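You operate a simulated robot arm through the tools that you are given. There is no shell and no other tool. Be economical: measure what you need, move in short steps, check, and stop when the job is done.

You run a simulated robot arm. Do the job below in one go: nothing can be reset, and whatever is moved stays where it is left.

TASK
Clamp the white rod in the cradle and file its flat end smooth.
Fine: put the file back and open the clamp again; leave the other rods as they are.

Only the result counts: the job must be done as asked and must still hold three seconds after the hand-in. Knocking over, shifting, dropping, spilling or breaking anything else fails it.

THE ROBOT
A 7-joint arm with a two-finger parallel gripper, fixed in place. Base frame: the origin is at the foot of the arm, x ahead of it, y to its left, z up; the work surface is at about z = 600. Readings come in mm, rad, newtons and seconds.
With the tool pointing down near the work surface it reaches from about 160 to 740 mm from the base axis. Its first joint turns from -2.897 to 2.897 rad. Payload 1.57 kg.
Tool frame: the origin (TCP) lies between the finger pads and is the grasp point; the fingertips stand 30 mm ahead of it; z points along the fingers, y is the line along which they close. Largest opening 110 mm; finger width 24, thickness 12; the body of the gripper, 48 by 112 mm, starts 78 mm behind the TCP.
Orientation is that of the tool frame in the base frame, as [roll, pitch, yaw] about the fixed x, y, z axes, in that order (R = Rz(yaw) Ry(pitch) Rx(roll)). With the fingers straight down and closing along the base's y, the tool's x points along the base's -x, its y along +y and its z along -z.

THE INTERFACE
- The arm moves only by the tool nudge_tool. Its argument "plan" is a list of rows, each a list of 2 entries, a list of its own where there are three numbers: the shift along the tool's x, y, z in units of 300 mm (1.0 is 300 mm), then the turn, a rotation vector about the tool's x, y, z in units of 60 degrees (1.0 is 60 degrees). In form: [[[dx, dy, dz], [wx, wy, wz]], ...]. A call has 1 to 10 rows; each row is the pose to reach, as a shift and turn from the pose commanded when the call began, along the tool's axes at that moment. "grip" is the opening in per cent of the stroke, from 0 (shut) to 100 (fully open), set as the call begins (left out, the last holds). A call with a number of a shift or a turn outside -1 to 1 is refused whole. A row lasts 0.2 s, in which the tool goes at most 50 mm and 0.15 rad; a call with a longer step from one row to the next is refused whole, and so is a gripper value outside its range. A pose out of reach is approached as far as the arm can. The call stops where the force on the tool passes 40 N (or 10 N more than at its start, if that is more) or the arm is blocked; 0.2 s more then pass. The fingers move at their own pace (about 45 mm/s each) and stop on an object; they squeeze with about 32 N. The grip force told is the motor's: it shows also when the fingers shut on nothing. Time passes only in rows, and 0.2 s behind the last, so rows that repeat a pose let the fingers close. The reply holds the time, the measured pose of the TCP, the force on the tool along the base axes, the opening and the grip force, in the units named above and with some noise.
- Cameras (640 x 400 px; columns grow to the right, rows downward): "scene" is fixed at [400.6, -649.4, 1220.2]; the picture's right is [0.85, 0.52, 0.00], its down [0.43, -0.71, -0.56] and it looks along [-0.29, 0.48, -0.83] (base axes); focal length 217 px, centre (320, 200). "wrist" rides on the gripper at [70, 16, -141] in the tool frame; the picture's right is [-0.23, 0.97, 0.00], its down [-0.86, -0.20, -0.48] and it looks along [-0.47, -0.11, 0.88] (tool axes); focal length 222 px, centre (320, 200). There is no depth. A picture from a camera that has moved, and an enlarged one, comes with that camera's place and axes in the base frame and with its lens.
- capture(camera): a new picture of that camera. No time passes.
- move_column(by): slides the trunk up (or, below 0, down) by that many mm; the arm rides with it, the base frame stays. It gives what a move gives, with no picture.
- zoom(camera, box): a new picture of the part [left, top, right, bottom] of that camera's present view, enlarged. No time passes.
- finish_job(): hands the job in; it is judged then, once.

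Work in short steps. Places have to be worked out from the pictures, the camera data and where the tool is seen: move nearer, look again, correct. Check each grasp and each placing, and mend what went wrong. You have 120 turns and 76 pictures in all, those below and enlarged ones among them. Open the gripper and draw the arm clear of the work before you hand the job in, unless the task says otherwise; then end with one line.

The tools are called as name(argument=value, ...) on one line, values as JSON. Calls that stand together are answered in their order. nudge_tool: Moves the arm, as the interface text tells. Its arguments: {"type":"object","properties":{"plan":{"type":"array"},"grip":{"type":"number"}},"required":["plan"]} The other tools are called the same way: move_column (by) slides the trunk up or down; capture (camera) takes a picture; zoom (camera, box) takes an enlarged picture of a part of a camera's view; finish_job () hands the job in.

At the start:

```text
time: 0.0
tool_pos: [258.4, -435.3, 970.5]
tool_rot: [3.14, 0.001, 3.141]
force: [0.1, -0.3, 0.1]
gripper_width: 109.8
gripper_force: 0.0
trunk travel left (down, up): [-425.0, 165.0]
```

scene: 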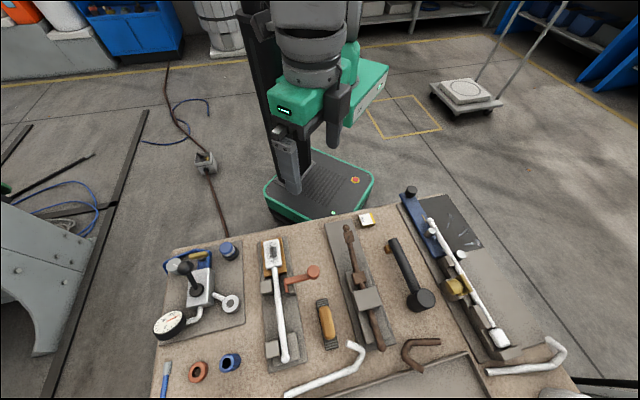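
wrist: 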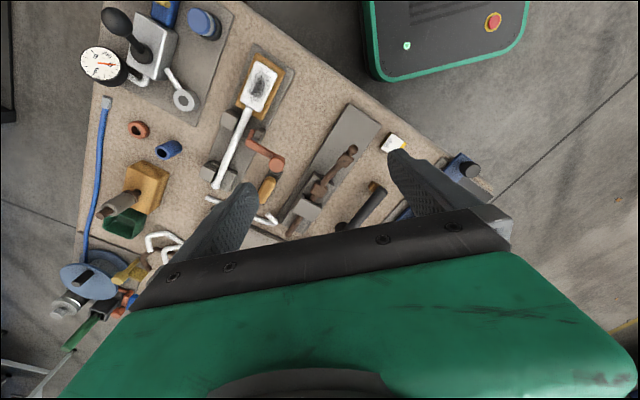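

I start by looking closer at the bench to identify the clamp, cradle, rods and file.

zoom(camera="scene", box=[140, 180, 380, 400])

zoom(camera="scene", box=[320, 180, 580, 400])

zoom(camera="wrist", box=[50, 0, 350, 340])

```text
1.82 times, centred on (260, 290) of scene
camera zoom: at [400.6, -649.4, 1220.2], right [0.85, 0.52, 0.0], down [0.43, -0.71, -0.56], along [-0.29, 0.48, -0.83], focal length 394 px, centre (429, 36)
```

zoom: 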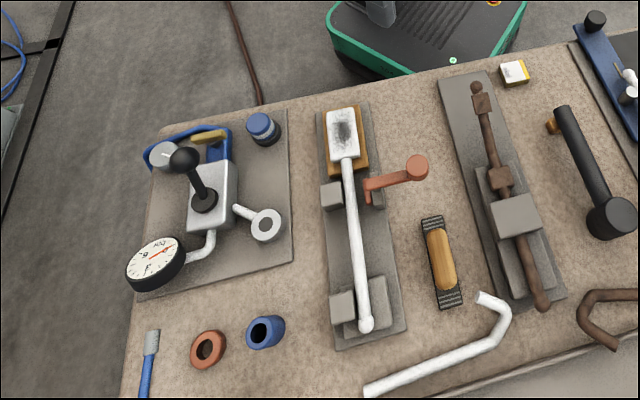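

```text
1.82 times, centred on (450, 290) of scene
camera zoom: at [400.6, -649.4, 1220.2], right [0.85, 0.52, 0.0], down [0.43, -0.71, -0.56], along [-0.29, 0.48, -0.83], focal length 394 px, centre (84, 36)
```

zoom: 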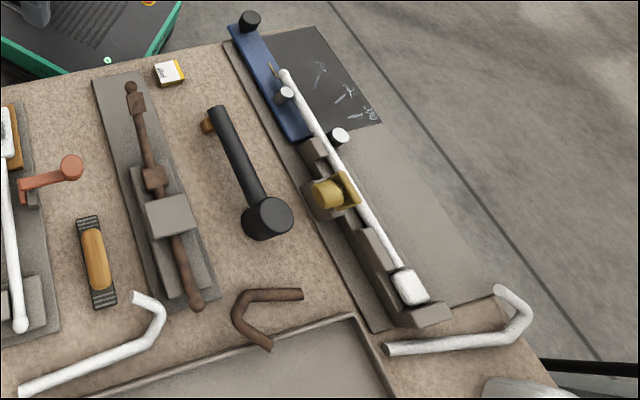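

```text
1.18 times, centred on (200, 170) of wrist
camera zoom: at [188.5, -419.3, 1111.8], right [0.23, 0.97, 0.0], down [0.86, -0.2, 0.48], along [0.47, -0.11, -0.88], focal length 261 px, centre (461, 235)
```

zoom: 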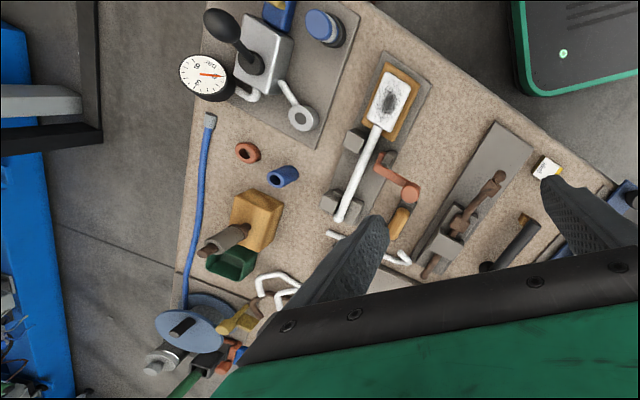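

The left station has a white rod with a flat square end, lying in a V-cradle with a red clamp lever; the wooden-handled ribbed block is probably the file. I move the wrist camera over that station for a closer look.

nudge_tool(plan=[[[-0.035, -0.11, 0.067], [0, 0, 0]], [[-0.07, -0.22, 0.133], [0, 0, 0]], [[-0.105, -0.33, 0.2], [0, 0, 0]], [[-0.14, -0.44, 0.267], [0, 0, 0]], [[-0.173, -0.55, 0.333], [0, 0, 0]]])

capture(camera="wrist")

zoom(camera="scene", box=[230, 220, 350, 380])

```text
time: 1.2
tool_pos: [311.5, -601.2, 870.2]
tool_rot: [-3.141, 0.0, 3.141]
force: [0.2, 1.0, 0.1]
gripper_width: 110.2
gripper_force: 0.1
trunk travel left (down, up): [-425.0, 165.0]
```

```text
70 pictures are left
camera wrist: at [240.1, -584.1, 1012.2], right [0.23, 0.97, 0.0], down [0.86, -0.2, 0.48], along [0.47, -0.11, -0.88], focal length 222 px, centre (320, 200)
```

wrist: 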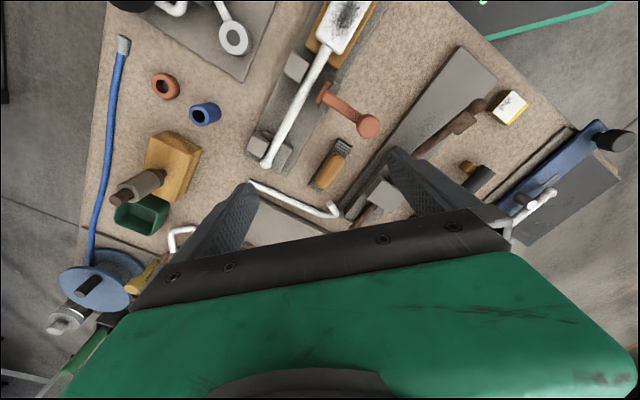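

```text
2.50 times, centred on (290, 300) of scene
camera zoom: at [400.6, -649.4, 1220.2], right [0.85, 0.52, 0.0], down [0.43, -0.71, -0.56], along [-0.29, 0.48, -0.83], focal length 542 px, centre (395, -50)
```

zoom: 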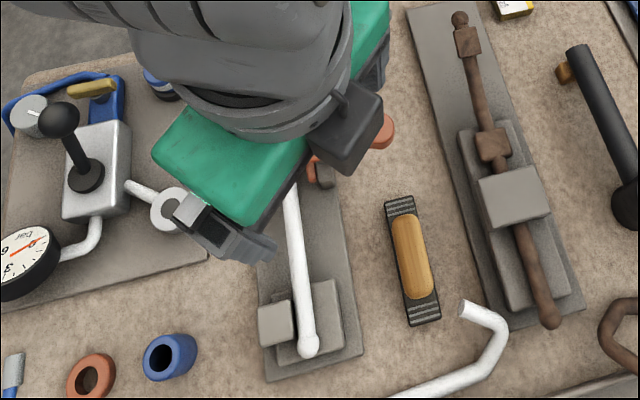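

I zoom the wrist view onto the station and the file.

zoom(camera="wrist", box=[230, 0, 420, 120])

zoom(camera="wrist", box=[230, 70, 420, 190])

zoom(camera="wrist", box=[380, 40, 640, 250])

```text
3.33 times, centred on (325, 60) of wrist
camera zoom: at [240.1, -584.1, 1012.2], right [0.23, 0.97, 0.0], down [0.86, -0.2, 0.48], along [0.47, -0.11, -0.88], focal length 740 px, centre (303, 667)
```

zoom: 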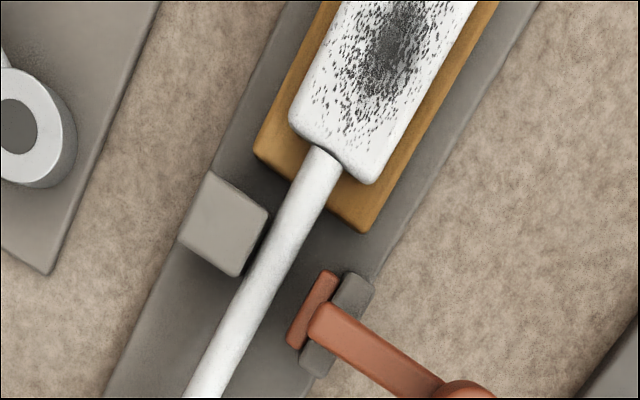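

```text
3.33 times, centred on (325, 130) of wrist
camera zoom: at [240.1, -584.1, 1012.2], right [0.23, 0.97, 0.0], down [0.86, -0.2, 0.48], along [0.47, -0.11, -0.88], focal length 740 px, centre (303, 433)
```

zoom: 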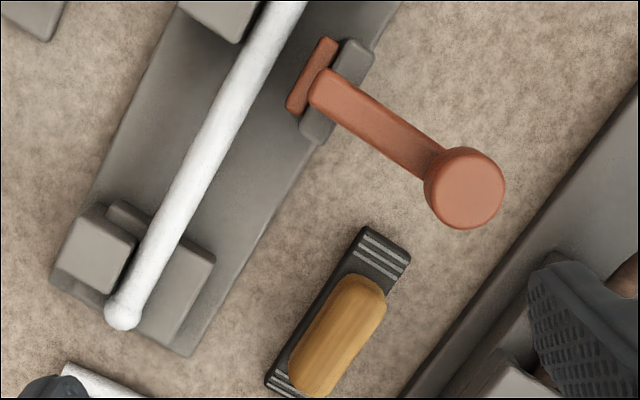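

```text
1.90 times, centred on (510, 145) of wrist
camera zoom: at [240.1, -584.1, 1012.2], right [0.23, 0.97, 0.0], down [0.86, -0.2, 0.48], along [0.47, -0.11, -0.88], focal length 423 px, centre (-42, 305)
```

zoom: 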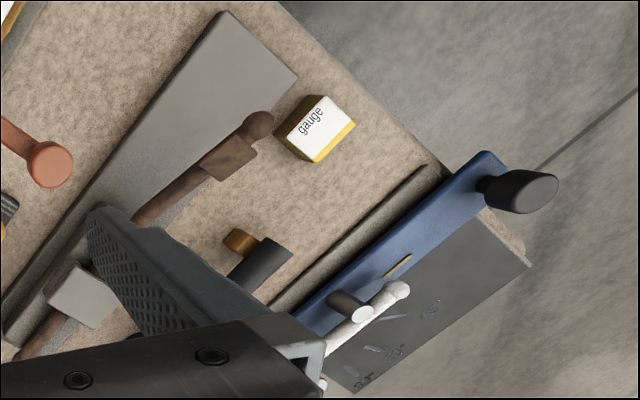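

The red clamp lever's knob works out at about (311,-532,696) and the file handle top at about (388,-601,633). I turn the wrist 45° to align with the rod and look at the clamp from nearer.

nudge_tool(plan=[[[0.04, 0.057, 0.054], [0, 0, 0.125]], [[0.08, 0.114, 0.108], [0, 0, 0.25]], [[0.12, 0.171, 0.162], [0, 0, 0.375]], [[0.155, 0.228, 0.216], [0, 0, 0.5]], [[0.194, 0.286, 0.27], [0, 0, 0.625]], [[0.233, 0.343, 0.323], [0, 0, 0.75]]])

capture(camera="wrist")

```text
time: 2.6
tool_pos: [238.4, -497.4, 771.6]
tool_rot: [3.141, 0.003, 2.353]
force: [-0.1, -0.3, 0.1]
gripper_width: 110.1
gripper_force: 0.0
trunk travel left (down, up): [-425.0, 165.0]
```

```text
65 pictures are left
camera wrist: at [199.4, -436.1, 913.7], right [0.85, 0.53, 0.0], down [0.46, -0.75, 0.48], along [0.25, -0.41, -0.88], focal length 222 px, centre (320, 200)
```

wrist: 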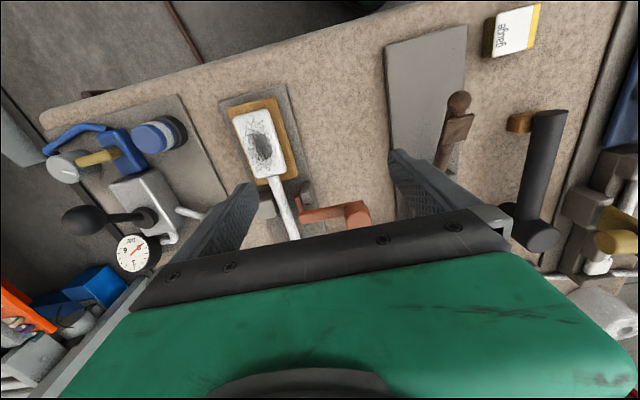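

Zooming on clamp and head.

zoom(camera="wrist", box=[220, 80, 390, 240])

```text
2.50 times, centred on (305, 160) of wrist
camera zoom: at [199.4, -436.1, 913.7], right [0.85, 0.53, 0.0], down [0.46, -0.75, 0.48], along [0.25, -0.41, -0.88], focal length 555 px, centre (358, 300)
```

zoom: 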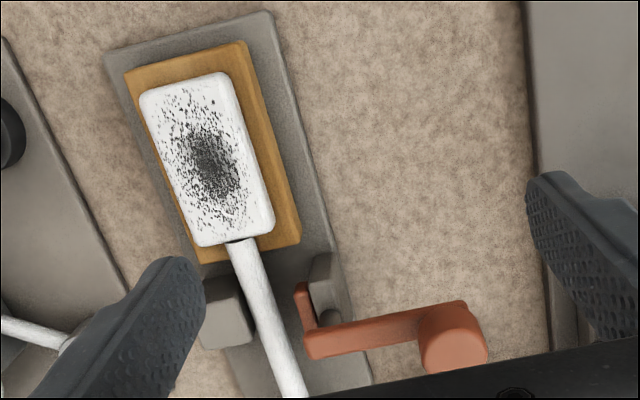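

I check the scene view of the clamp to fix the lever arm height and shape.

zoom(camera="scene", box=[250, 220, 340, 320])

```text
4.00 times, centred on (295, 270) of scene
camera zoom: at [400.6, -649.4, 1220.2], right [0.85, 0.52, 0.0], down [0.43, -0.71, -0.56], along [-0.29, 0.48, -0.83], focal length 867 px, centre (420, -80)
```

zoom: 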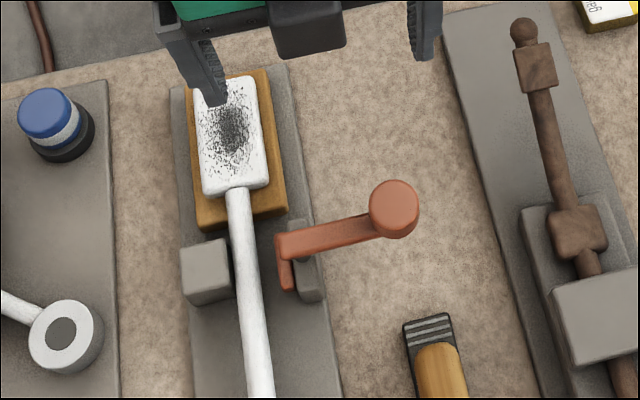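

The lever arm sits at z≈670 with a standing knob (~30 mm dia., top ≈696) at about (312,-533). I go above the knob and check the alignment.

nudge_tool(plan=[[[-0.126, 0.042, 0.02], [0, 0, 0]], [[-0.2527, 0.085, 0.06], [0, 0, 0]], [[-0.2527, 0.085, 0.06], [0, 0, 0]]])

capture(camera="wrist")

zoom(camera="scene", box=[250, 200, 370, 300])

```text
time: 3.4
tool_pos: [312.1, -531.8, 751.9]
tool_rot: [-3.14, -0.001, 2.357]
force: [0.5, 0.1, -0.2]
gripper_width: 110.1
gripper_force: 0.1
trunk travel left (down, up): [-425.0, 165.0]
```

```text
62 pictures are left
camera wrist: at [273.5, -470.9, 894.9], right [0.85, 0.53, 0.0], down [0.46, -0.75, 0.48], along [0.25, -0.41, -0.88], focal length 222 px, centre (320, 200)
```

wrist: 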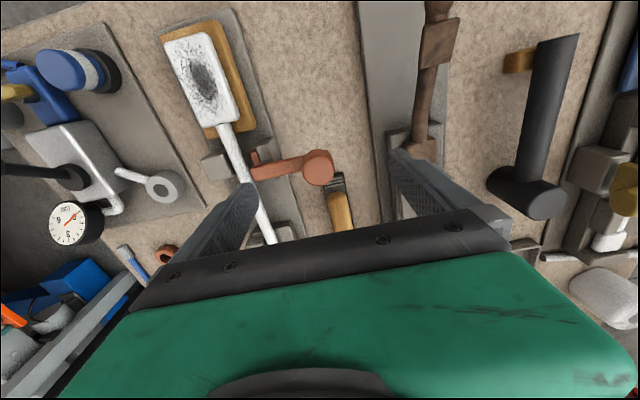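

```text
4.00 times, centred on (310, 250) of scene
camera zoom: at [400.6, -649.4, 1220.2], right [0.85, 0.52, 0.0], down [0.43, -0.71, -0.56], along [-0.29, 0.48, -0.83], focal length 867 px, centre (360, 0)
```

zoom: 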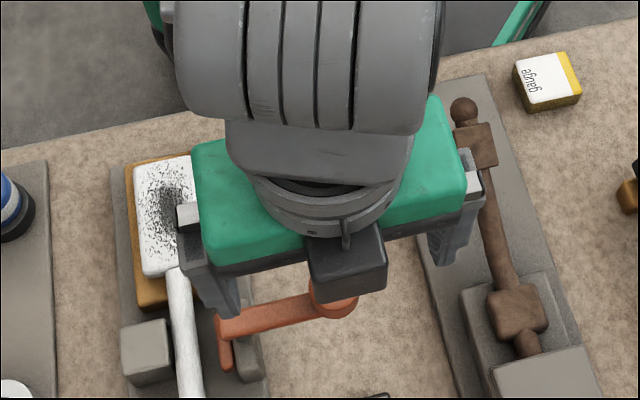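

Knob is centred under the tool. I narrow the opening to ~55 mm, descend so the tips stay just above the arm, and then close.

nudge_tool(plan=[[[0, 0, 0], [0, 0, 0]], [[0, 0, 0], [0, 0, 0]], [[0, 0, 0], [0, 0, 0]], [[0, 0, 0.05], [0, 0, 0]], [[0, 0, 0.1], [0, 0, 0]], [[0, 0, 0.13], [0, 0, 0]], [[0, 0, 0.145], [0, 0, 0]]], grip=50)

capture(camera="wrist")

```text
time: 5.0
tool_pos: [311.9, -533.8, 711.3]
tool_rot: [-3.141, 0.0, 2.356]
force: [0.0, 0.6, 0.2]
gripper_width: 54.9
gripper_force: 0.0
trunk travel left (down, up): [-425.0, 165.0]
```

```text
60 pictures are left
camera wrist: at [273.9, -473.0, 852.9], right [0.85, 0.53, 0.0], down [0.46, -0.75, 0.48], along [0.25, -0.41, -0.88], focal length 222 px, centre (320, 200)
```

wrist: 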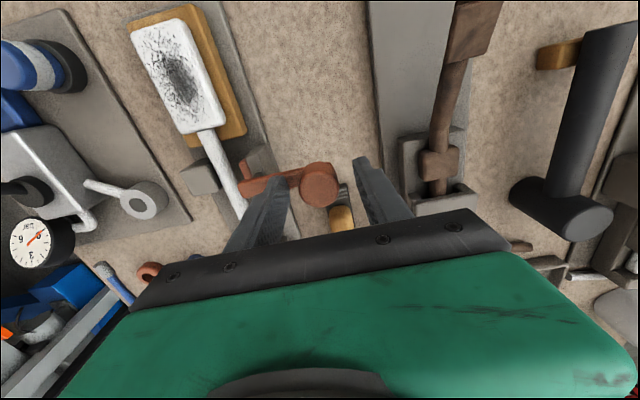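

Still aligned; a few mm lower and close on the knob.

nudge_tool(plan=[[[0, 0, 0.013], [0, 0, 0]], [[0, 0, 0.013], [0, 0, 0]]])

nudge_tool(plan=[[[0, 0, 0], [0, 0, 0]], [[0, 0, 0], [0, 0, 0]], [[0, 0, 0], [0, 0, 0]], [[0, 0, 0], [0, 0, 0]]], grip=0)

capture(camera="wrist")

```text
time: 5.6
tool_pos: [312.6, -533.9, 708.4]
tool_rot: [-3.141, 0.002, 2.357]
force: [-2.2, 2.8, 11.7]
gripper_width: 55.0
gripper_force: 0.1
trunk travel left (down, up): [-425.0, 165.0]
```

```text
time: 6.6
tool_pos: [311.7, -534.9, 709.3]
tool_rot: [3.141, 0.004, 2.356]
force: [-7.6, -10.5, 15.2]
gripper_width: 27.9
gripper_force: 35.4
trunk travel left (down, up): [-425.0, 165.0]
```

```text
59 pictures are left
camera wrist: at [273.6, -473.1, 850.7], right [0.85, 0.53, 0.0], down [0.46, -0.74, 0.48], along [0.25, -0.41, -0.88], focal length 222 px, centre (320, 200)
```

wrist: 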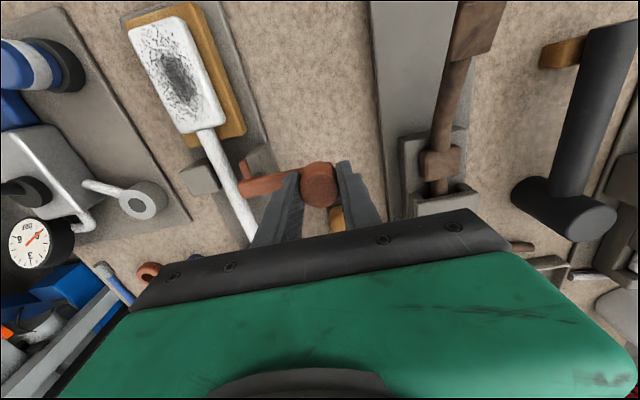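

Knob gripped (28 mm). I lift slightly to relieve contact and push it gently toward the rod (tool −y), watching the force.

nudge_tool(plan=[[[0, 0, -0.008], [0, 0, 0]], [[0, -0.007, -0.008], [0, 0, 0]], [[0, -0.014, -0.008], [0, 0, 0]], [[0, -0.021, -0.008], [0, 0, 0]], [[0, -0.028, -0.008], [0, 0, 0]]])

capture(camera="wrist")

```text
time: 7.8
tool_pos: [311.0, -533.2, 709.3]
tool_rot: [3.133, -0.004, 2.372]
force: [32.8, 25.4, 8.7]
gripper_width: 27.8
gripper_force: 38.7
trunk travel left (down, up): [-425.0, 165.0]
stopped in row 5: the force on the tool passed its limit (the readings are from after the stop); the commanded pose is now the measured one
```

```text
58 pictures are left
camera wrist: at [270.9, -474.4, 851.5], right [0.84, 0.54, 0.01], down [0.47, -0.74, 0.47], along [0.26, -0.39, -0.88], focal length 222 px, centre (320, 200)
```

wrist: 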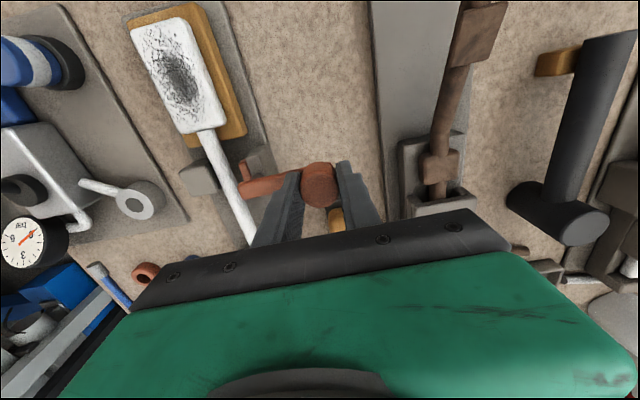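

It does not slide; the lever probably pivots. I zoom in on the pivot area.

zoom(camera="wrist", box=[220, 130, 350, 220])

```text
4.44 times, centred on (285, 175) of wrist
camera zoom: at [270.9, -474.4, 851.5], right [0.84, 0.54, 0.01], down [0.47, -0.74, 0.47], along [0.26, -0.39, -0.88], focal length 987 px, centre (476, 311)
```

zoom: 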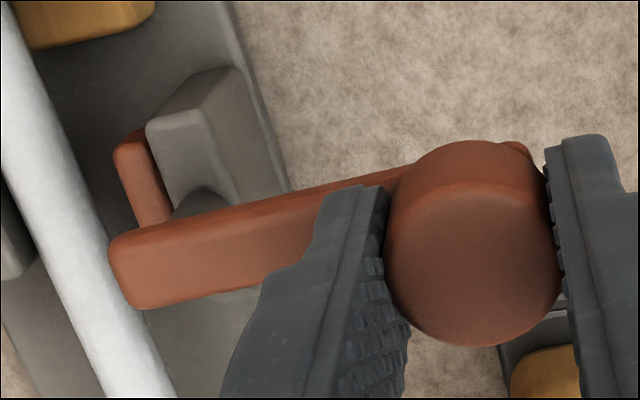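

A vertical pivot post sits under the inner end of the arm, so the lever should swing horizontally. I test a small swing toward tool −x (away from the head).

nudge_tool(plan=[[[0, 0.003, 0], [0, 0, 0]], [[-0.008, 0.003, 0], [0, 0, 0]], [[-0.016, 0.003, 0], [0, 0, 0]], [[-0.024, 0.003, 0], [0, 0, 0]], [[-0.032, 0.002, 0], [0, 0, 0]]])

```text
time: 8.6
tool_pos: [310.5, -533.6, 709.1]
tool_rot: [3.128, -0.008, 2.372]
force: [28.0, 30.8, 18.3]
gripper_width: 28.1
gripper_force: 38.2
trunk travel left (down, up): [-425.0, 165.0]
stopped in row 3: the force on the tool passed its limit (the readings are from after the stop); the commanded pose is now the measured one
```

The preload from the earlier push is still there; I relax it by moving tool +y a bit and read the force.

nudge_tool(plan=[[[0, 0.005, 0], [0, 0, 0]], [[0, 0.01, 0], [0, 0, 0]], [[0, 0.01, 0], [0, 0, 0]]])

```text
time: 9.3
tool_pos: [311.4, -534.7, 709.3]
tool_rot: [3.132, -0.006, 2.365]
force: [27.9, 26.2, 18.6]
gripper_width: 27.8
gripper_force: 38.6
trunk travel left (down, up): [-425.0, 165.0]
```

nudge_tool(plan=[[[0, 0.01, 0], [0, 0, 0]], [[0, 0.02, 0], [0, 0, 0]], [[0, 0.02, 0], [0, 0, 0]]])

```text
time: 10.2
tool_pos: [312.2, -535.0, 708.9]
tool_rot: [3.135, -0.004, 2.353]
force: [3.7, -1.8, 16.9]
gripper_width: 27.7
gripper_force: 38.5
trunk travel left (down, up): [-425.0, 165.0]
```

Relaxed. Now I test the swing toward tool −x, also lifting slightly.

nudge_tool(plan=[[[0, 0, -0.006], [0, 0, 0]], [[-0.01, 0, -0.01], [0, 0, 0]], [[-0.02, 0, -0.01], [0, 0, 0]], [[-0.03, 0, -0.01], [0, 0, 0]]])

```text
time: 11.1
tool_pos: [311.8, -535.5, 710.5]
tool_rot: [3.13, -0.02, 2.347]
force: [-33.9, -3.4, 13.0]
gripper_width: 28.0
gripper_force: 37.8
trunk travel left (down, up): [-425.0, 165.0]
stopped in row 4: the force on the tool passed its limit (the readings are from after the stop); the commanded pose is now the measured one
```

Blocked that way. I try tool +x (toward the head).

nudge_tool(plan=[[[0.01, 0, 0], [0, 0, 0]], [[0.02, 0, 0], [0, 0, 0]], [[0.03, 0, 0], [0, 0, 0]], [[0.04, 0, 0], [0, 0, 0]], [[0.05, 0, 0], [0, 0, 0]]])

capture(camera="wrist")

```text
time: 12.1
tool_pos: [308.6, -532.8, 709.4]
tool_rot: [3.136, -0.007, 2.351]
force: [-17.3, -24.4, -14.1]
gripper_width: 28.1
gripper_force: 38.3
trunk travel left (down, up): [-425.0, 165.0]
stopped in row 4: the force on the tool passed its limit (the readings are from after the stop); the commanded pose is now the measured one
```

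```text
56 pictures are left
camera wrist: at [272.1, -472.7, 852.0], right [0.85, 0.53, 0.0], down [0.46, -0.75, 0.47], along [0.25, -0.4, -0.88], focal length 222 px, centre (320, 200)
```

wrist: 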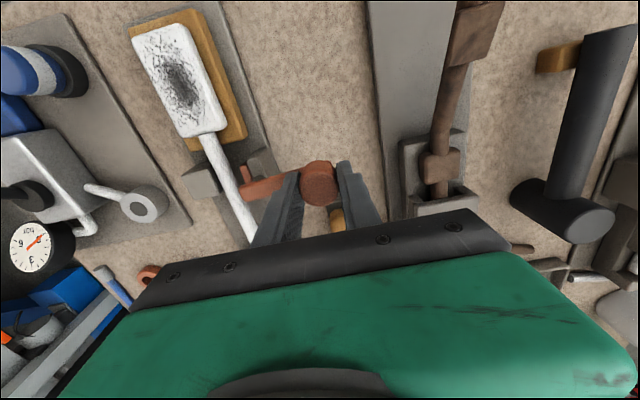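

It gave about 4 mm this way with most force along y, suggesting it swings here. I relax y and continue along +x.

nudge_tool(plan=[[[0, -0.01, 0], [0, 0, 0]], [[0, -0.02, 0], [0, 0, 0]], [[0.01, -0.02, 0], [0, 0, 0]], [[0.02, -0.02, 0], [0, 0, 0]], [[0.02, -0.02, 0], [0, 0, 0]]])

```text
time: 13.2
tool_pos: [306.6, -530.5, 710.2]
tool_rot: [3.134, -0.007, 2.363]
force: [13.6, 0.7, -5.9]
gripper_width: 28.3
gripper_force: 38.9
trunk travel left (down, up): [-425.0, 165.0]
```

It swings in +x with light resistance. I continue along the arc in small rows.

nudge_tool(plan=[[[0.01, 0.007, 0], [0, 0, 0]], [[0.02, 0.007, 0], [0, 0, 0]], [[0.03, 0.005, 0], [0, 0, 0]], [[0.04, 0.003, 0], [0, 0, 0]], [[0.05, 0, 0], [0, 0, 0]], [[0.06, -0.003, 0], [0, 0, 0]]])

zoom(camera="wrist", box=[180, 110, 370, 230])

```text
time: 14.7
tool_pos: [290.2, -518.8, 710.2]
tool_rot: [3.136, -0.011, 2.357]
force: [-3.8, -22.8, -11.7]
gripper_width: 29.2
gripper_force: 39.2
trunk travel left (down, up): [-425.0, 165.0]
```

```text
3.33 times, centred on (275, 170) of wrist
camera zoom: at [251.7, -459.4, 852.5], right [0.85, 0.53, 0.0], down [0.47, -0.75, 0.47], along [0.25, -0.4, -0.88], focal length 740 px, centre (470, 300)
```

zoom: 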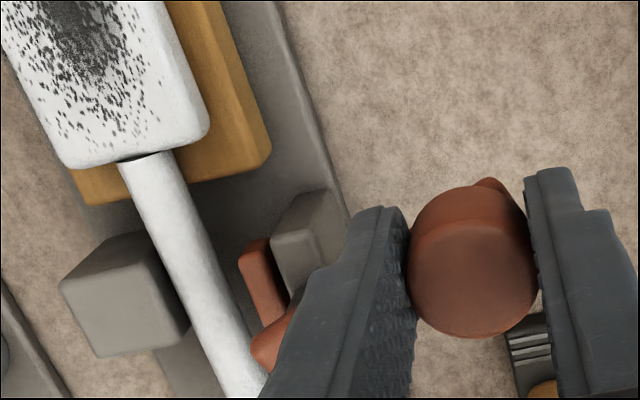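

The lever rotates and the jaw nears the rod. I continue along the arc with the estimated ~80 mm radius.

nudge_tool(plan=[[[0.0, -0.012, 0], [0, 0, 0]], [[0.014, -0.024, 0], [0, 0, 0]], [[0.03, -0.03, 0], [0, 0, 0]], [[0.044, -0.038, 0], [0, 0, 0]], [[0.058, -0.047, 0], [0, 0, 0]], [[0.072, -0.058, 0], [0, 0, 0]], [[0.086, -0.069, 0], [0, 0, 0]]])

zoom(camera="wrist", box=[180, 110, 370, 230])

```text
time: 16.2
tool_pos: [255.9, -513.2, 710.3]
tool_rot: [3.134, -0.012, 2.356]
force: [4.0, 20.9, -8.8]
gripper_width: 28.9
gripper_force: 38.9
trunk travel left (down, up): [-425.0, 165.0]
```

```text
3.33 times, centred on (275, 170) of wrist
camera zoom: at [218.2, -453.1, 853.2], right [0.85, 0.53, 0.0], down [0.47, -0.75, 0.47], along [0.25, -0.4, -0.88], focal length 740 px, centre (470, 300)
```

zoom: 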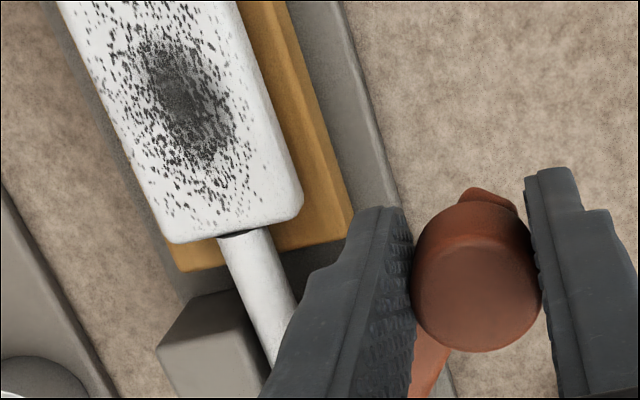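

Circle fit gives the pivot at about (263,-580) with R≈67; the lever has turned ~53°. The head's top is near z≈640, well below the finger tips. I continue along the arc.

nudge_tool(plan=[[[0.013, 0.013, 0], [0, 0, 0]], [[0.02, 0.003, 0], [0, 0, 0]], [[0.032, -0.016, 0], [0, 0, 0]], [[0.042, -0.034, 0], [0, 0, 0]], [[0.049, -0.053, 0], [0, 0, 0]], [[0.054, -0.072, 0], [0, 0, 0]], [[0.058, -0.09, 0], [0, 0, 0]]])

capture(camera="wrist")

```text
time: 17.9
tool_pos: [225.0, -521.0, 711.5]
tool_rot: [3.134, -0.011, 2.358]
force: [1.3, 16.7, 4.6]
gripper_width: 28.2
gripper_force: 38.7
trunk travel left (down, up): [-425.0, 165.0]
```

```text
53 pictures are left
camera wrist: at [186.6, -460.1, 854.3], right [0.85, 0.53, 0.0], down [0.47, -0.75, 0.47], along [0.25, -0.4, -0.88], focal length 222 px, centre (320, 200)
```

wrist: 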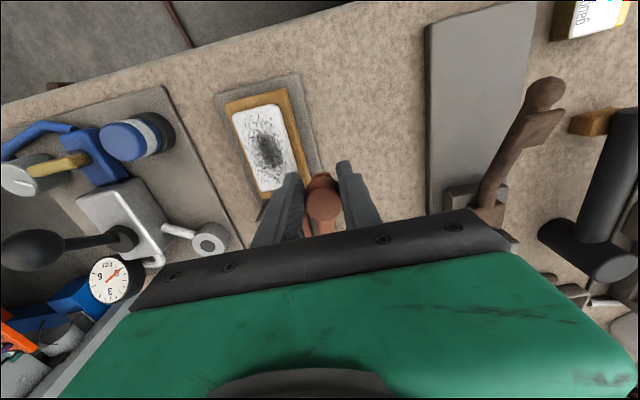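

Turned ~80° and still moving. I push on until it stops.

nudge_tool(plan=[[[0.005, -0.01, 0], [0, 0, 0]], [[0.007, -0.025, 0], [0, 0, 0]], [[0.007, -0.04, 0], [0, 0, 0]], [[0.005, -0.055, 0], [0, 0, 0]], [[0.003, -0.07, 0], [0, 0, 0]]])

capture(camera="scene")

```text
time: 18.8
tool_pos: [215.7, -524.4, 711.2]
tool_rot: [3.13, -0.014, 2.365]
force: [1.5, 18.5, 18.7]
gripper_width: 27.7
gripper_force: 38.3
trunk travel left (down, up): [-425.0, 165.0]
stopped in row 4: the force on the tool passed its limit (the readings are from after the stop); the commanded pose is now the measured one
```

```text
52 pictures are left
```

scene: 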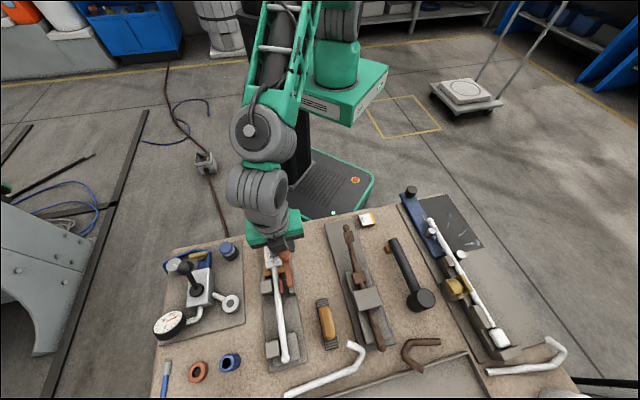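

Turned ~87° and force rises: probably at the stop. I check the jaw contact.

zoom(camera="scene", box=[250, 230, 320, 300])

```text
5.71 times, centred on (285, 265) of scene
camera zoom: at [400.6, -649.4, 1220.2], right [0.85, 0.52, 0.0], down [0.43, -0.71, -0.56], along [-0.29, 0.48, -0.83], focal length 1239 px, centre (520, -171)
```

zoom: 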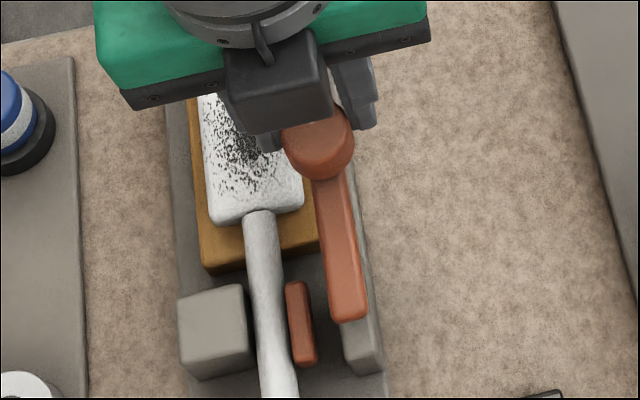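

The red jaw now presses the rod against the fixed block. I relax the radial load and push tangentially a little to make sure it's fully home.

nudge_tool(plan=[[[0.012, 0, -0.003], [0, 0, 0]], [[0.015, -0.008, -0.006], [0, 0, 0]], [[0.015, -0.016, -0.006], [0, 0, 0]], [[0.015, -0.024, -0.006], [0, 0, 0]]])

```text
time: 19.6
tool_pos: [211.8, -522.5, 709.0]
tool_rot: [3.124, -0.016, 2.374]
force: [23.2, 19.6, 10.9]
gripper_width: 25.8
gripper_force: 37.1
trunk travel left (down, up): [-425.0, 165.0]
stopped in row 3: the force on the tool passed its limit (the readings are from after the stop); the commanded pose is now the measured one
```

Firm stop reached (tangential force ~30 N). I release the knob and lift straight up.

nudge_tool(plan=[[[0, 0.006, 0], [0, 0, 0]], [[0, 0.01, 0], [0, 0, 0]], [[0, 0.01, 0], [0, 0, 0]], [[0, 0.01, -0.05], [0, 0, 0]], [[0, 0.01, -0.15], [0, 0, 0]], [[0, 0.01, -0.3], [0, 0, 0]]], grip=52)

capture(camera="wrist")

```text
time: 21.0
tool_pos: [209.5, -525.5, 798.2]
tool_rot: [3.125, -0.016, 2.368]
force: [-0.5, 0.5, -0.1]
gripper_width: 57.3
gripper_force: 0.0
trunk travel left (down, up): [-425.0, 165.0]
```

```text
50 pictures are left
camera wrist: at [170.3, -468.1, 941.8], right [0.84, 0.54, 0.01], down [0.47, -0.75, 0.46], along [0.26, -0.38, -0.89], focal length 222 px, centre (320, 200)
```

wrist: 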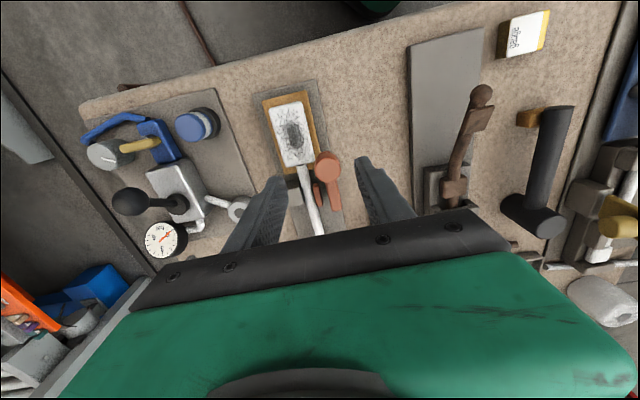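

The clamp holds. Next the file: I go above it at about (386,-601), correcting the small tilt, and look.

nudge_tool(plan=[[[-0.12, 0.046, 0.0], [0.005, -0.005, 0.004]], [[-0.24, 0.092, 0.02], [0.016, -0.015, 0.011]], [[-0.36, 0.139, 0.06], [0.016, -0.015, 0.011]], [[-0.48, 0.185, 0.1], [0.016, -0.015, 0.011]], [[-0.5967, 0.2313, 0.127], [0.016, -0.015, 0.011]], [[-0.5967, 0.2313, 0.127], [0.016, -0.015, 0.011]]])

capture(camera="wrist")

zoom(camera="scene", box=[240, 220, 340, 360])

```text
time: 22.4
tool_pos: [387.7, -601.2, 758.9]
tool_rot: [-3.141, -0.001, 2.353]
force: [0.1, -0.2, -0.1]
gripper_width: 57.3
gripper_force: 0.0
trunk travel left (down, up): [-425.0, 165.0]
```

```text
49 pictures are left
camera wrist: at [349.5, -538.8, 900.2], right [0.85, 0.53, 0.0], down [0.46, -0.75, 0.48], along [0.25, -0.41, -0.88], focal length 222 px, centre (320, 200)
```

wrist: 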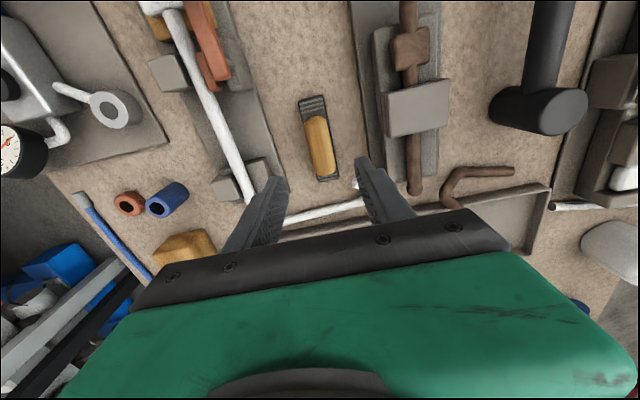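

```text
2.86 times, centred on (290, 290) of scene
camera zoom: at [400.6, -649.4, 1220.2], right [0.85, 0.52, 0.0], down [0.43, -0.71, -0.56], along [-0.29, 0.48, -0.83], focal length 620 px, centre (406, -57)
```

zoom: 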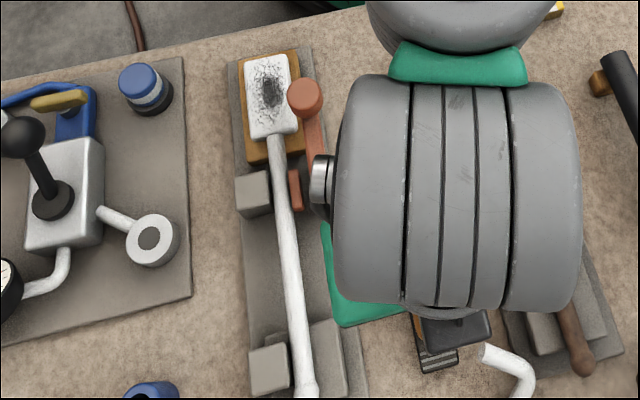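

The file is centred at (387,-601), angled −47.6°. I trim yaw and descend with tips staying above its body (~613).

nudge_tool(plan=[[[0, 0, 0.1], [0, 0, 0.043]], [[0, 0, 0.2], [0, 0, 0.043]], [[0, 0, 0.28], [0, 0, 0.043]], [[0, 0, 0.34], [0, 0, 0.043]], [[0, 0, 0.36], [0, 0, 0.043]], [[0, 0, 0.36], [0, 0, 0.043]]])

zoom(camera="wrist", box=[220, 100, 420, 240])

zoom(camera="scene", box=[290, 270, 370, 370])

```text
time: 23.8
tool_pos: [384.7, -596.2, 651.9]
tool_rot: [3.142, -0.002, 2.309]
force: [0.4, 0.0, 0.7]
gripper_width: 57.1
gripper_force: 0.1
out of reach, approached as far as the arm can: row 4, 5, 6
trunk travel left (down, up): [-425.0, 165.0]
```

```text
2.86 times, centred on (320, 170) of wrist
camera zoom: at [349.1, -532.1, 793.7], right [0.87, 0.49, 0.0], down [0.43, -0.77, 0.48], along [0.23, -0.42, -0.88], focal length 635 px, centre (320, 286)
```

zoom: 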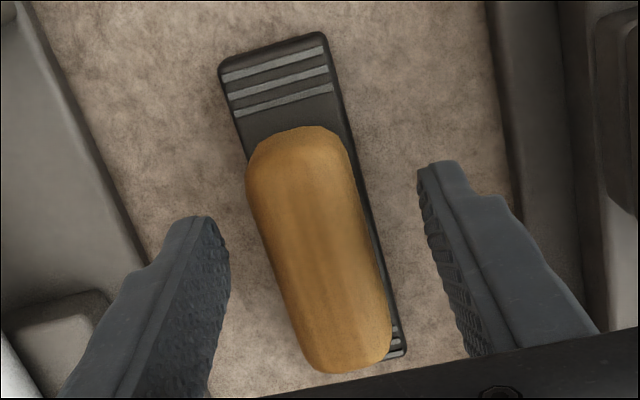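

```text
4.00 times, centred on (330, 320) of scene
camera zoom: at [400.6, -649.4, 1220.2], right [0.85, 0.52, 0.0], down [0.43, -0.71, -0.56], along [-0.29, 0.48, -0.83], focal length 867 px, centre (280, -280)
```

zoom: 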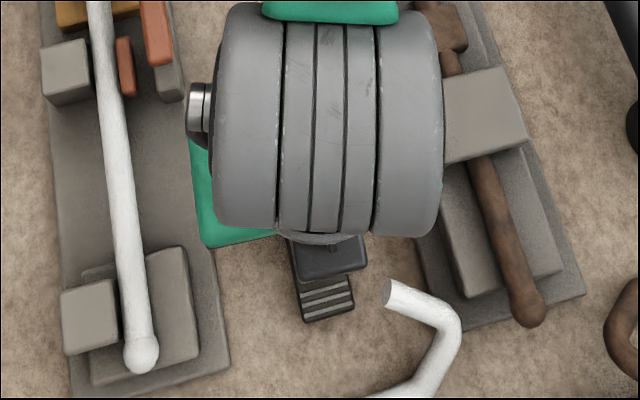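

The arm is just at its reach limit; fingers straddle the handle well. I lower the trunk by 6 mm to get to grasp height.

move_column(by=-6)

```text
time: 24.4
tool_pos: [384.6, -596.0, 644.4]
tool_rot: [-3.142, -0.001, 2.31]
force: [0.0, 0.2, -0.1]
gripper_width: 57.4
gripper_force: 0.1
trunk travel left (down, up): [-419.0, 171.0]
```

Now I close on the handle.

nudge_tool(plan=[[[0, 0, 0], [0, 0, 0]], [[0, 0, 0], [0, 0, 0]], [[0, 0, 0], [0, 0, 0]], [[0, 0, 0], [0, 0, 0]], [[0, 0, 0], [0, 0, 0]]], grip=0)

zoom(camera="wrist", box=[220, 100, 420, 240])

```text
time: 25.6
tool_pos: [384.9, -594.7, 646.7]
tool_rot: [-3.141, -0.001, 2.312]
force: [-0.4, -0.4, 1.1]
gripper_width: 27.3
gripper_force: 32.0
trunk travel left (down, up): [-419.0, 171.0]
```

```text
2.86 times, centred on (320, 170) of wrist
camera zoom: at [349.1, -532.2, 788.0], right [0.87, 0.49, 0.0], down [0.43, -0.77, 0.48], along [0.23, -0.42, -0.88], focal length 635 px, centre (320, 286)
```

zoom: 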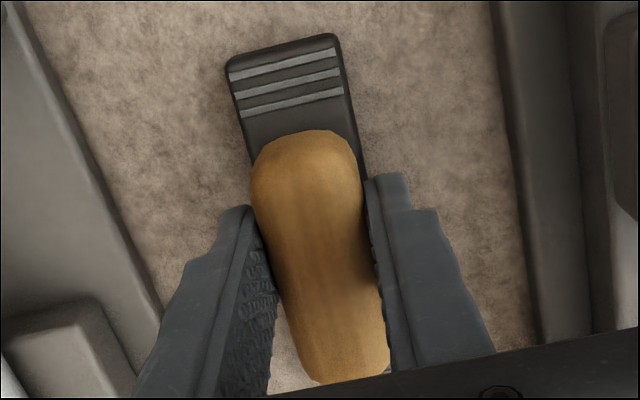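

Handle gripped (27 mm). I lift vertically and check.

nudge_tool(plan=[[[0, 0, -0.03], [0, 0, 0]], [[0, 0, -0.1], [0, 0, 0]], [[0, 0, -0.2], [0, 0, 0]], [[0, 0, -0.3], [0, 0, 0]], [[0, 0, -0.36], [0, 0, 0]]])

capture(camera="wrist")

```text
time: 26.8
tool_pos: [384.0, -594.8, 753.2]
tool_rot: [3.141, -0.001, 2.31]
force: [-0.4, -0.7, -1.4]
gripper_width: 27.4
gripper_force: 32.1
trunk travel left (down, up): [-419.0, 171.0]
```

```text
44 pictures are left
camera wrist: at [348.3, -531.8, 895.0], right [0.87, 0.49, 0.0], down [0.43, -0.77, 0.48], along [0.23, -0.42, -0.88], focal length 222 px, centre (320, 200)
```

wrist: 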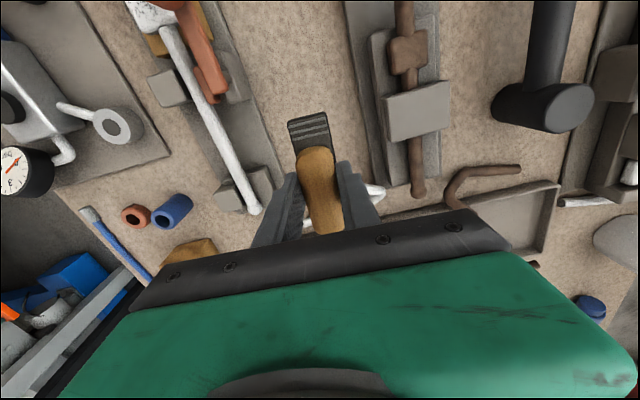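

The file is held squarely. I carry it above the head's far half at z≈775, aligning with the rod.

nudge_tool(plan=[[[0.12, -0.06, -0.073], [0, 0, -0.01]], [[0.245, -0.127, -0.073], [0, 0, -0.02]], [[0.37, -0.19, -0.073], [0, 0, -0.03]], [[0.49, -0.254, -0.073], [0, 0, -0.043]], [[0.61, -0.318, -0.073], [0, 0, -0.043]], [[0.737, -0.381, -0.073], [0, 0, -0.043]], [[0.737, -0.381, -0.073], [0, 0, -0.043]]])

capture(camera="wrist")

zoom(camera="scene", box=[220, 200, 340, 320])

```text
time: 28.4
tool_pos: [148.9, -509.8, 776.7]
tool_rot: [3.141, 0.0, 2.355]
force: [-0.7, -0.4, -1.7]
gripper_width: 27.6
gripper_force: 32.4
trunk travel left (down, up): [-419.0, 171.0]
```

```text
43 pictures are left
camera wrist: at [111.4, -448.1, 917.6], right [0.85, 0.53, 0.0], down [0.46, -0.75, 0.48], along [0.25, -0.41, -0.88], focal length 222 px, centre (320, 200)
```

wrist: 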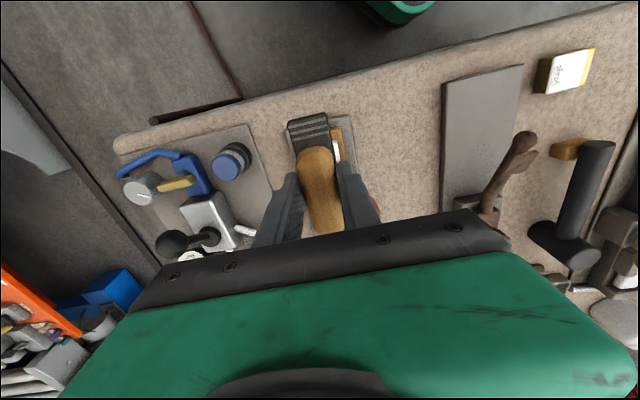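

```text
3.33 times, centred on (280, 260) of scene
camera zoom: at [400.6, -649.4, 1220.2], right [0.85, 0.52, 0.0], down [0.43, -0.71, -0.56], along [-0.29, 0.48, -0.83], focal length 723 px, centre (453, 0)
```

zoom: 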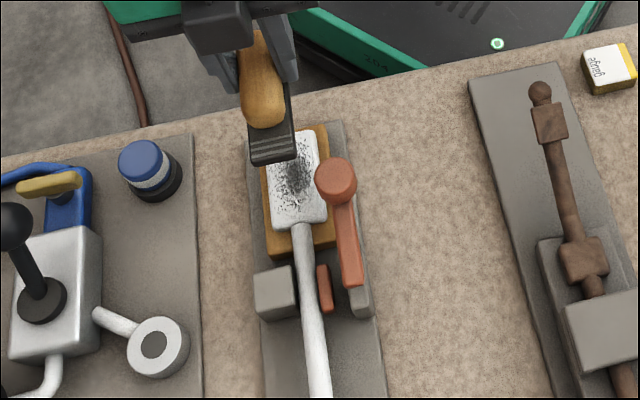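

The file is over the far half of the flat end, clear of the knob. I descend to just above the surface, then slowly until contact.

nudge_tool(plan=[[[0, 0, 0.08], [0, 0, 0]], [[0, 0, 0.16], [0, 0, 0]], [[0, 0, 0.22], [0, 0, 0]], [[0, 0, 0.26], [0, 0, 0]]])

zoom(camera="scene", box=[240, 210, 320, 290])

```text
time: 29.4
tool_pos: [150.2, -509.2, 695.5]
tool_rot: [3.141, -0.001, 2.356]
force: [-0.2, 0.8, -2.0]
gripper_width: 27.5
gripper_force: 31.7
trunk travel left (down, up): [-419.0, 171.0]
```

```text
5.00 times, centred on (280, 250) of scene
camera zoom: at [400.6, -649.4, 1220.2], right [0.85, 0.52, 0.0], down [0.43, -0.71, -0.56], along [-0.29, 0.48, -0.83], focal length 1084 px, centre (520, -50)
```

zoom: 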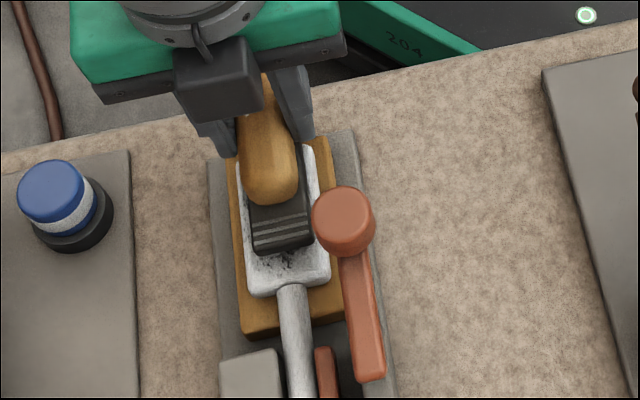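

Well placed. Now the slow descent to contact.

nudge_tool(plan=[[[0, 0, 0.007], [0, 0, 0]], [[0, 0, 0.014], [0, 0, 0]], [[0, 0, 0.021], [0, 0, 0]], [[0, 0, 0.028], [0, 0, 0]], [[0, 0, 0.035], [0, 0, 0]], [[0, 0, 0.042], [0, 0, 0]]])

```text
time: 30.8
tool_pos: [150.8, -509.7, 688.5]
tool_rot: [-3.136, 0.007, 2.354]
force: [-3.9, 2.5, 37.0]
gripper_width: 27.3
gripper_force: 31.9
trunk travel left (down, up): [-419.0, 171.0]
```

Contact at z≈688.5 with 37 N. I ease to ~15 N and make a first stroke along the rod axis.

nudge_tool(plan=[[[0, 0, -0.008], [0, 0, 0]], [[-0.015, 0, -0.008], [0, 0, 0]], [[-0.03, 0, -0.008], [0, 0, 0]], [[-0.045, 0, -0.008], [0, 0, 0]], [[-0.06, 0, -0.008], [0, 0, 0]], [[-0.045, 0, -0.008], [0, 0, 0]], [[-0.03, 0, -0.008], [0, 0, 0]], [[-0.015, 0, -0.008], [0, 0, 0]], [[0, 0, -0.008], [0, 0, 0]], [[0.01, 0, -0.008], [0, 0, 0]]])

zoom(camera="scene", box=[240, 210, 320, 290])

```text
time: 33.0
tool_pos: [149.1, -506.5, 689.3]
tool_rot: [-3.141, 0.001, 2.356]
force: [6.6, -4.7, 18.5]
gripper_width: 27.5
gripper_force: 31.7
trunk travel left (down, up): [-419.0, 171.0]
```

```text
5.00 times, centred on (280, 250) of scene
camera zoom: at [400.6, -649.4, 1220.2], right [0.85, 0.52, 0.0], down [0.43, -0.71, -0.56], along [-0.29, 0.48, -0.83], focal length 1084 px, centre (520, -50)
```

zoom: 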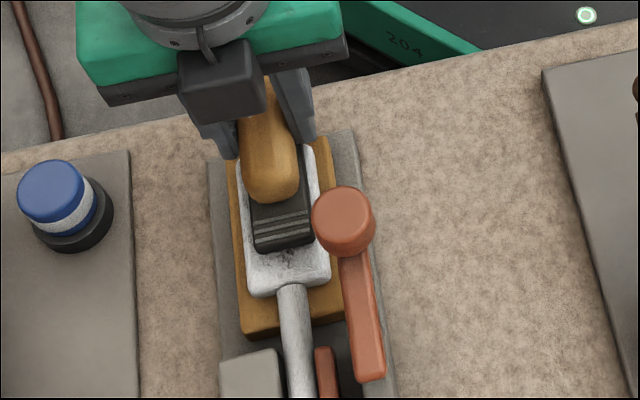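

The speckles are fading and the rod holds. More strokes, with a little sideways variation.

nudge_tool(plan=[[[-0.018, 0, 0], [0, 0, 0]], [[-0.036, 0, 0], [0, 0, 0]], [[-0.054, 0, 0], [0, 0, 0]], [[-0.072, 0, 0], [0, 0, 0]], [[-0.072, -0.015, 0], [0, 0, 0]], [[-0.054, -0.015, 0], [0, 0, 0]], [[-0.036, -0.015, 0], [0, 0, 0]], [[-0.018, -0.015, 0], [0, 0, 0]], [[0, -0.015, 0], [0, 0, 0]], [[0, 0, 0], [0, 0, 0]]])

nudge_tool(plan=[[[-0.018, 0.008, 0], [0, 0, 0]], [[-0.036, 0.008, 0], [0, 0, 0]], [[-0.054, 0.008, 0], [0, 0, 0]], [[-0.072, 0.008, 0], [0, 0, 0]], [[-0.072, 0.004, 0], [0, 0, 0]], [[-0.054, 0.0, 0], [0, 0, 0]], [[-0.036, 0, 0], [0, 0, 0]], [[-0.018, 0, 0], [0, 0, 0]], [[0, 0, 0], [0, 0, 0]], [[0, 0, 0], [0, 0, 0]]])

nudge_tool(plan=[[[-0.018, 0, 0], [0, 0, 0]], [[-0.036, 0, 0], [0, 0, 0]], [[-0.054, 0, 0], [0, 0, 0]], [[-0.072, 0, 0], [0, 0, 0]], [[-0.054, 0, 0], [0, 0, 0]], [[-0.036, 0, 0], [0, 0, 0]], [[-0.018, 0, 0], [0, 0, 0]], [[0, 0, 0], [0, 0, 0]]])

zoom(camera="scene", box=[240, 210, 320, 290])

```text
time: 35.2
tool_pos: [147.6, -505.9, 688.7]
tool_rot: [-3.14, -0.001, 2.352]
force: [-6.5, -2.5, 17.0]
gripper_width: 27.3
gripper_force: 32.1
trunk travel left (down, up): [-419.0, 171.0]
```

```text
time: 37.4
tool_pos: [149.9, -505.8, 689.9]
tool_rot: [-3.141, 0.001, 2.356]
force: [2.6, -2.9, 15.4]
gripper_width: 27.6
gripper_force: 32.5
trunk travel left (down, up): [-419.0, 171.0]
```

```text
time: 39.2
tool_pos: [150.0, -507.9, 689.9]
tool_rot: [-3.141, 0.004, 2.357]
force: [5.6, -6.5, 22.7]
gripper_width: 27.7
gripper_force: 32.3
trunk travel left (down, up): [-419.0, 171.0]
```

```text
5.00 times, centred on (280, 250) of scene
camera zoom: at [400.6, -649.4, 1220.2], right [0.85, 0.52, 0.0], down [0.43, -0.71, -0.56], along [-0.29, 0.48, -0.83], focal length 1084 px, centre (520, -50)
```

zoom: 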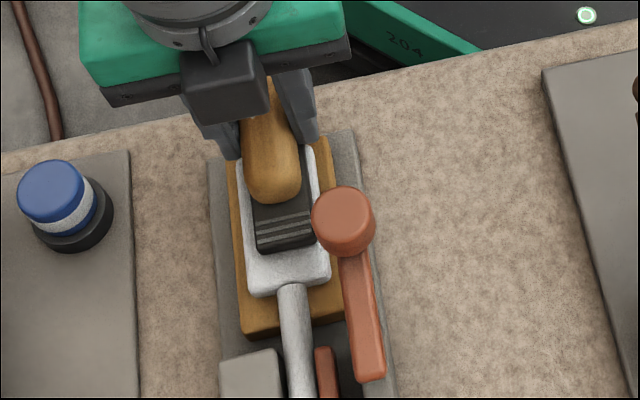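

The visible part is clean. I lift and draw back to inspect the whole face.

nudge_tool(plan=[[[0, 0, -0.05], [0, 0, 0]], [[0, 0, -0.15], [0, 0, 0]], [[0, 0, -0.28], [0, 0, 0]], [[0.12, 0, -0.28], [0, 0, 0]], [[0.24, 0, -0.28], [0, 0, 0]]])

zoom(camera="scene", box=[240, 210, 320, 290])

```text
time: 40.4
tool_pos: [97.9, -456.3, 770.5]
tool_rot: [3.141, 0.001, 2.356]
force: [-0.9, 0.2, -2.9]
gripper_width: 27.5
gripper_force: 32.0
trunk travel left (down, up): [-419.0, 171.0]
```

```text
5.00 times, centred on (280, 250) of scene
camera zoom: at [400.6, -649.4, 1220.2], right [0.85, 0.52, 0.0], down [0.43, -0.71, -0.56], along [-0.29, 0.48, -0.83], focal length 1084 px, centre (520, -50)
```

zoom: 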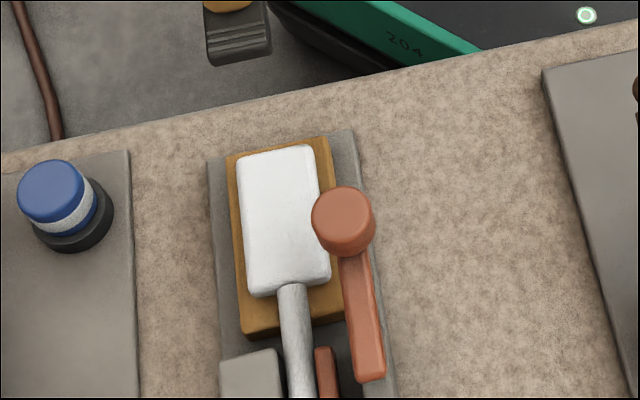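

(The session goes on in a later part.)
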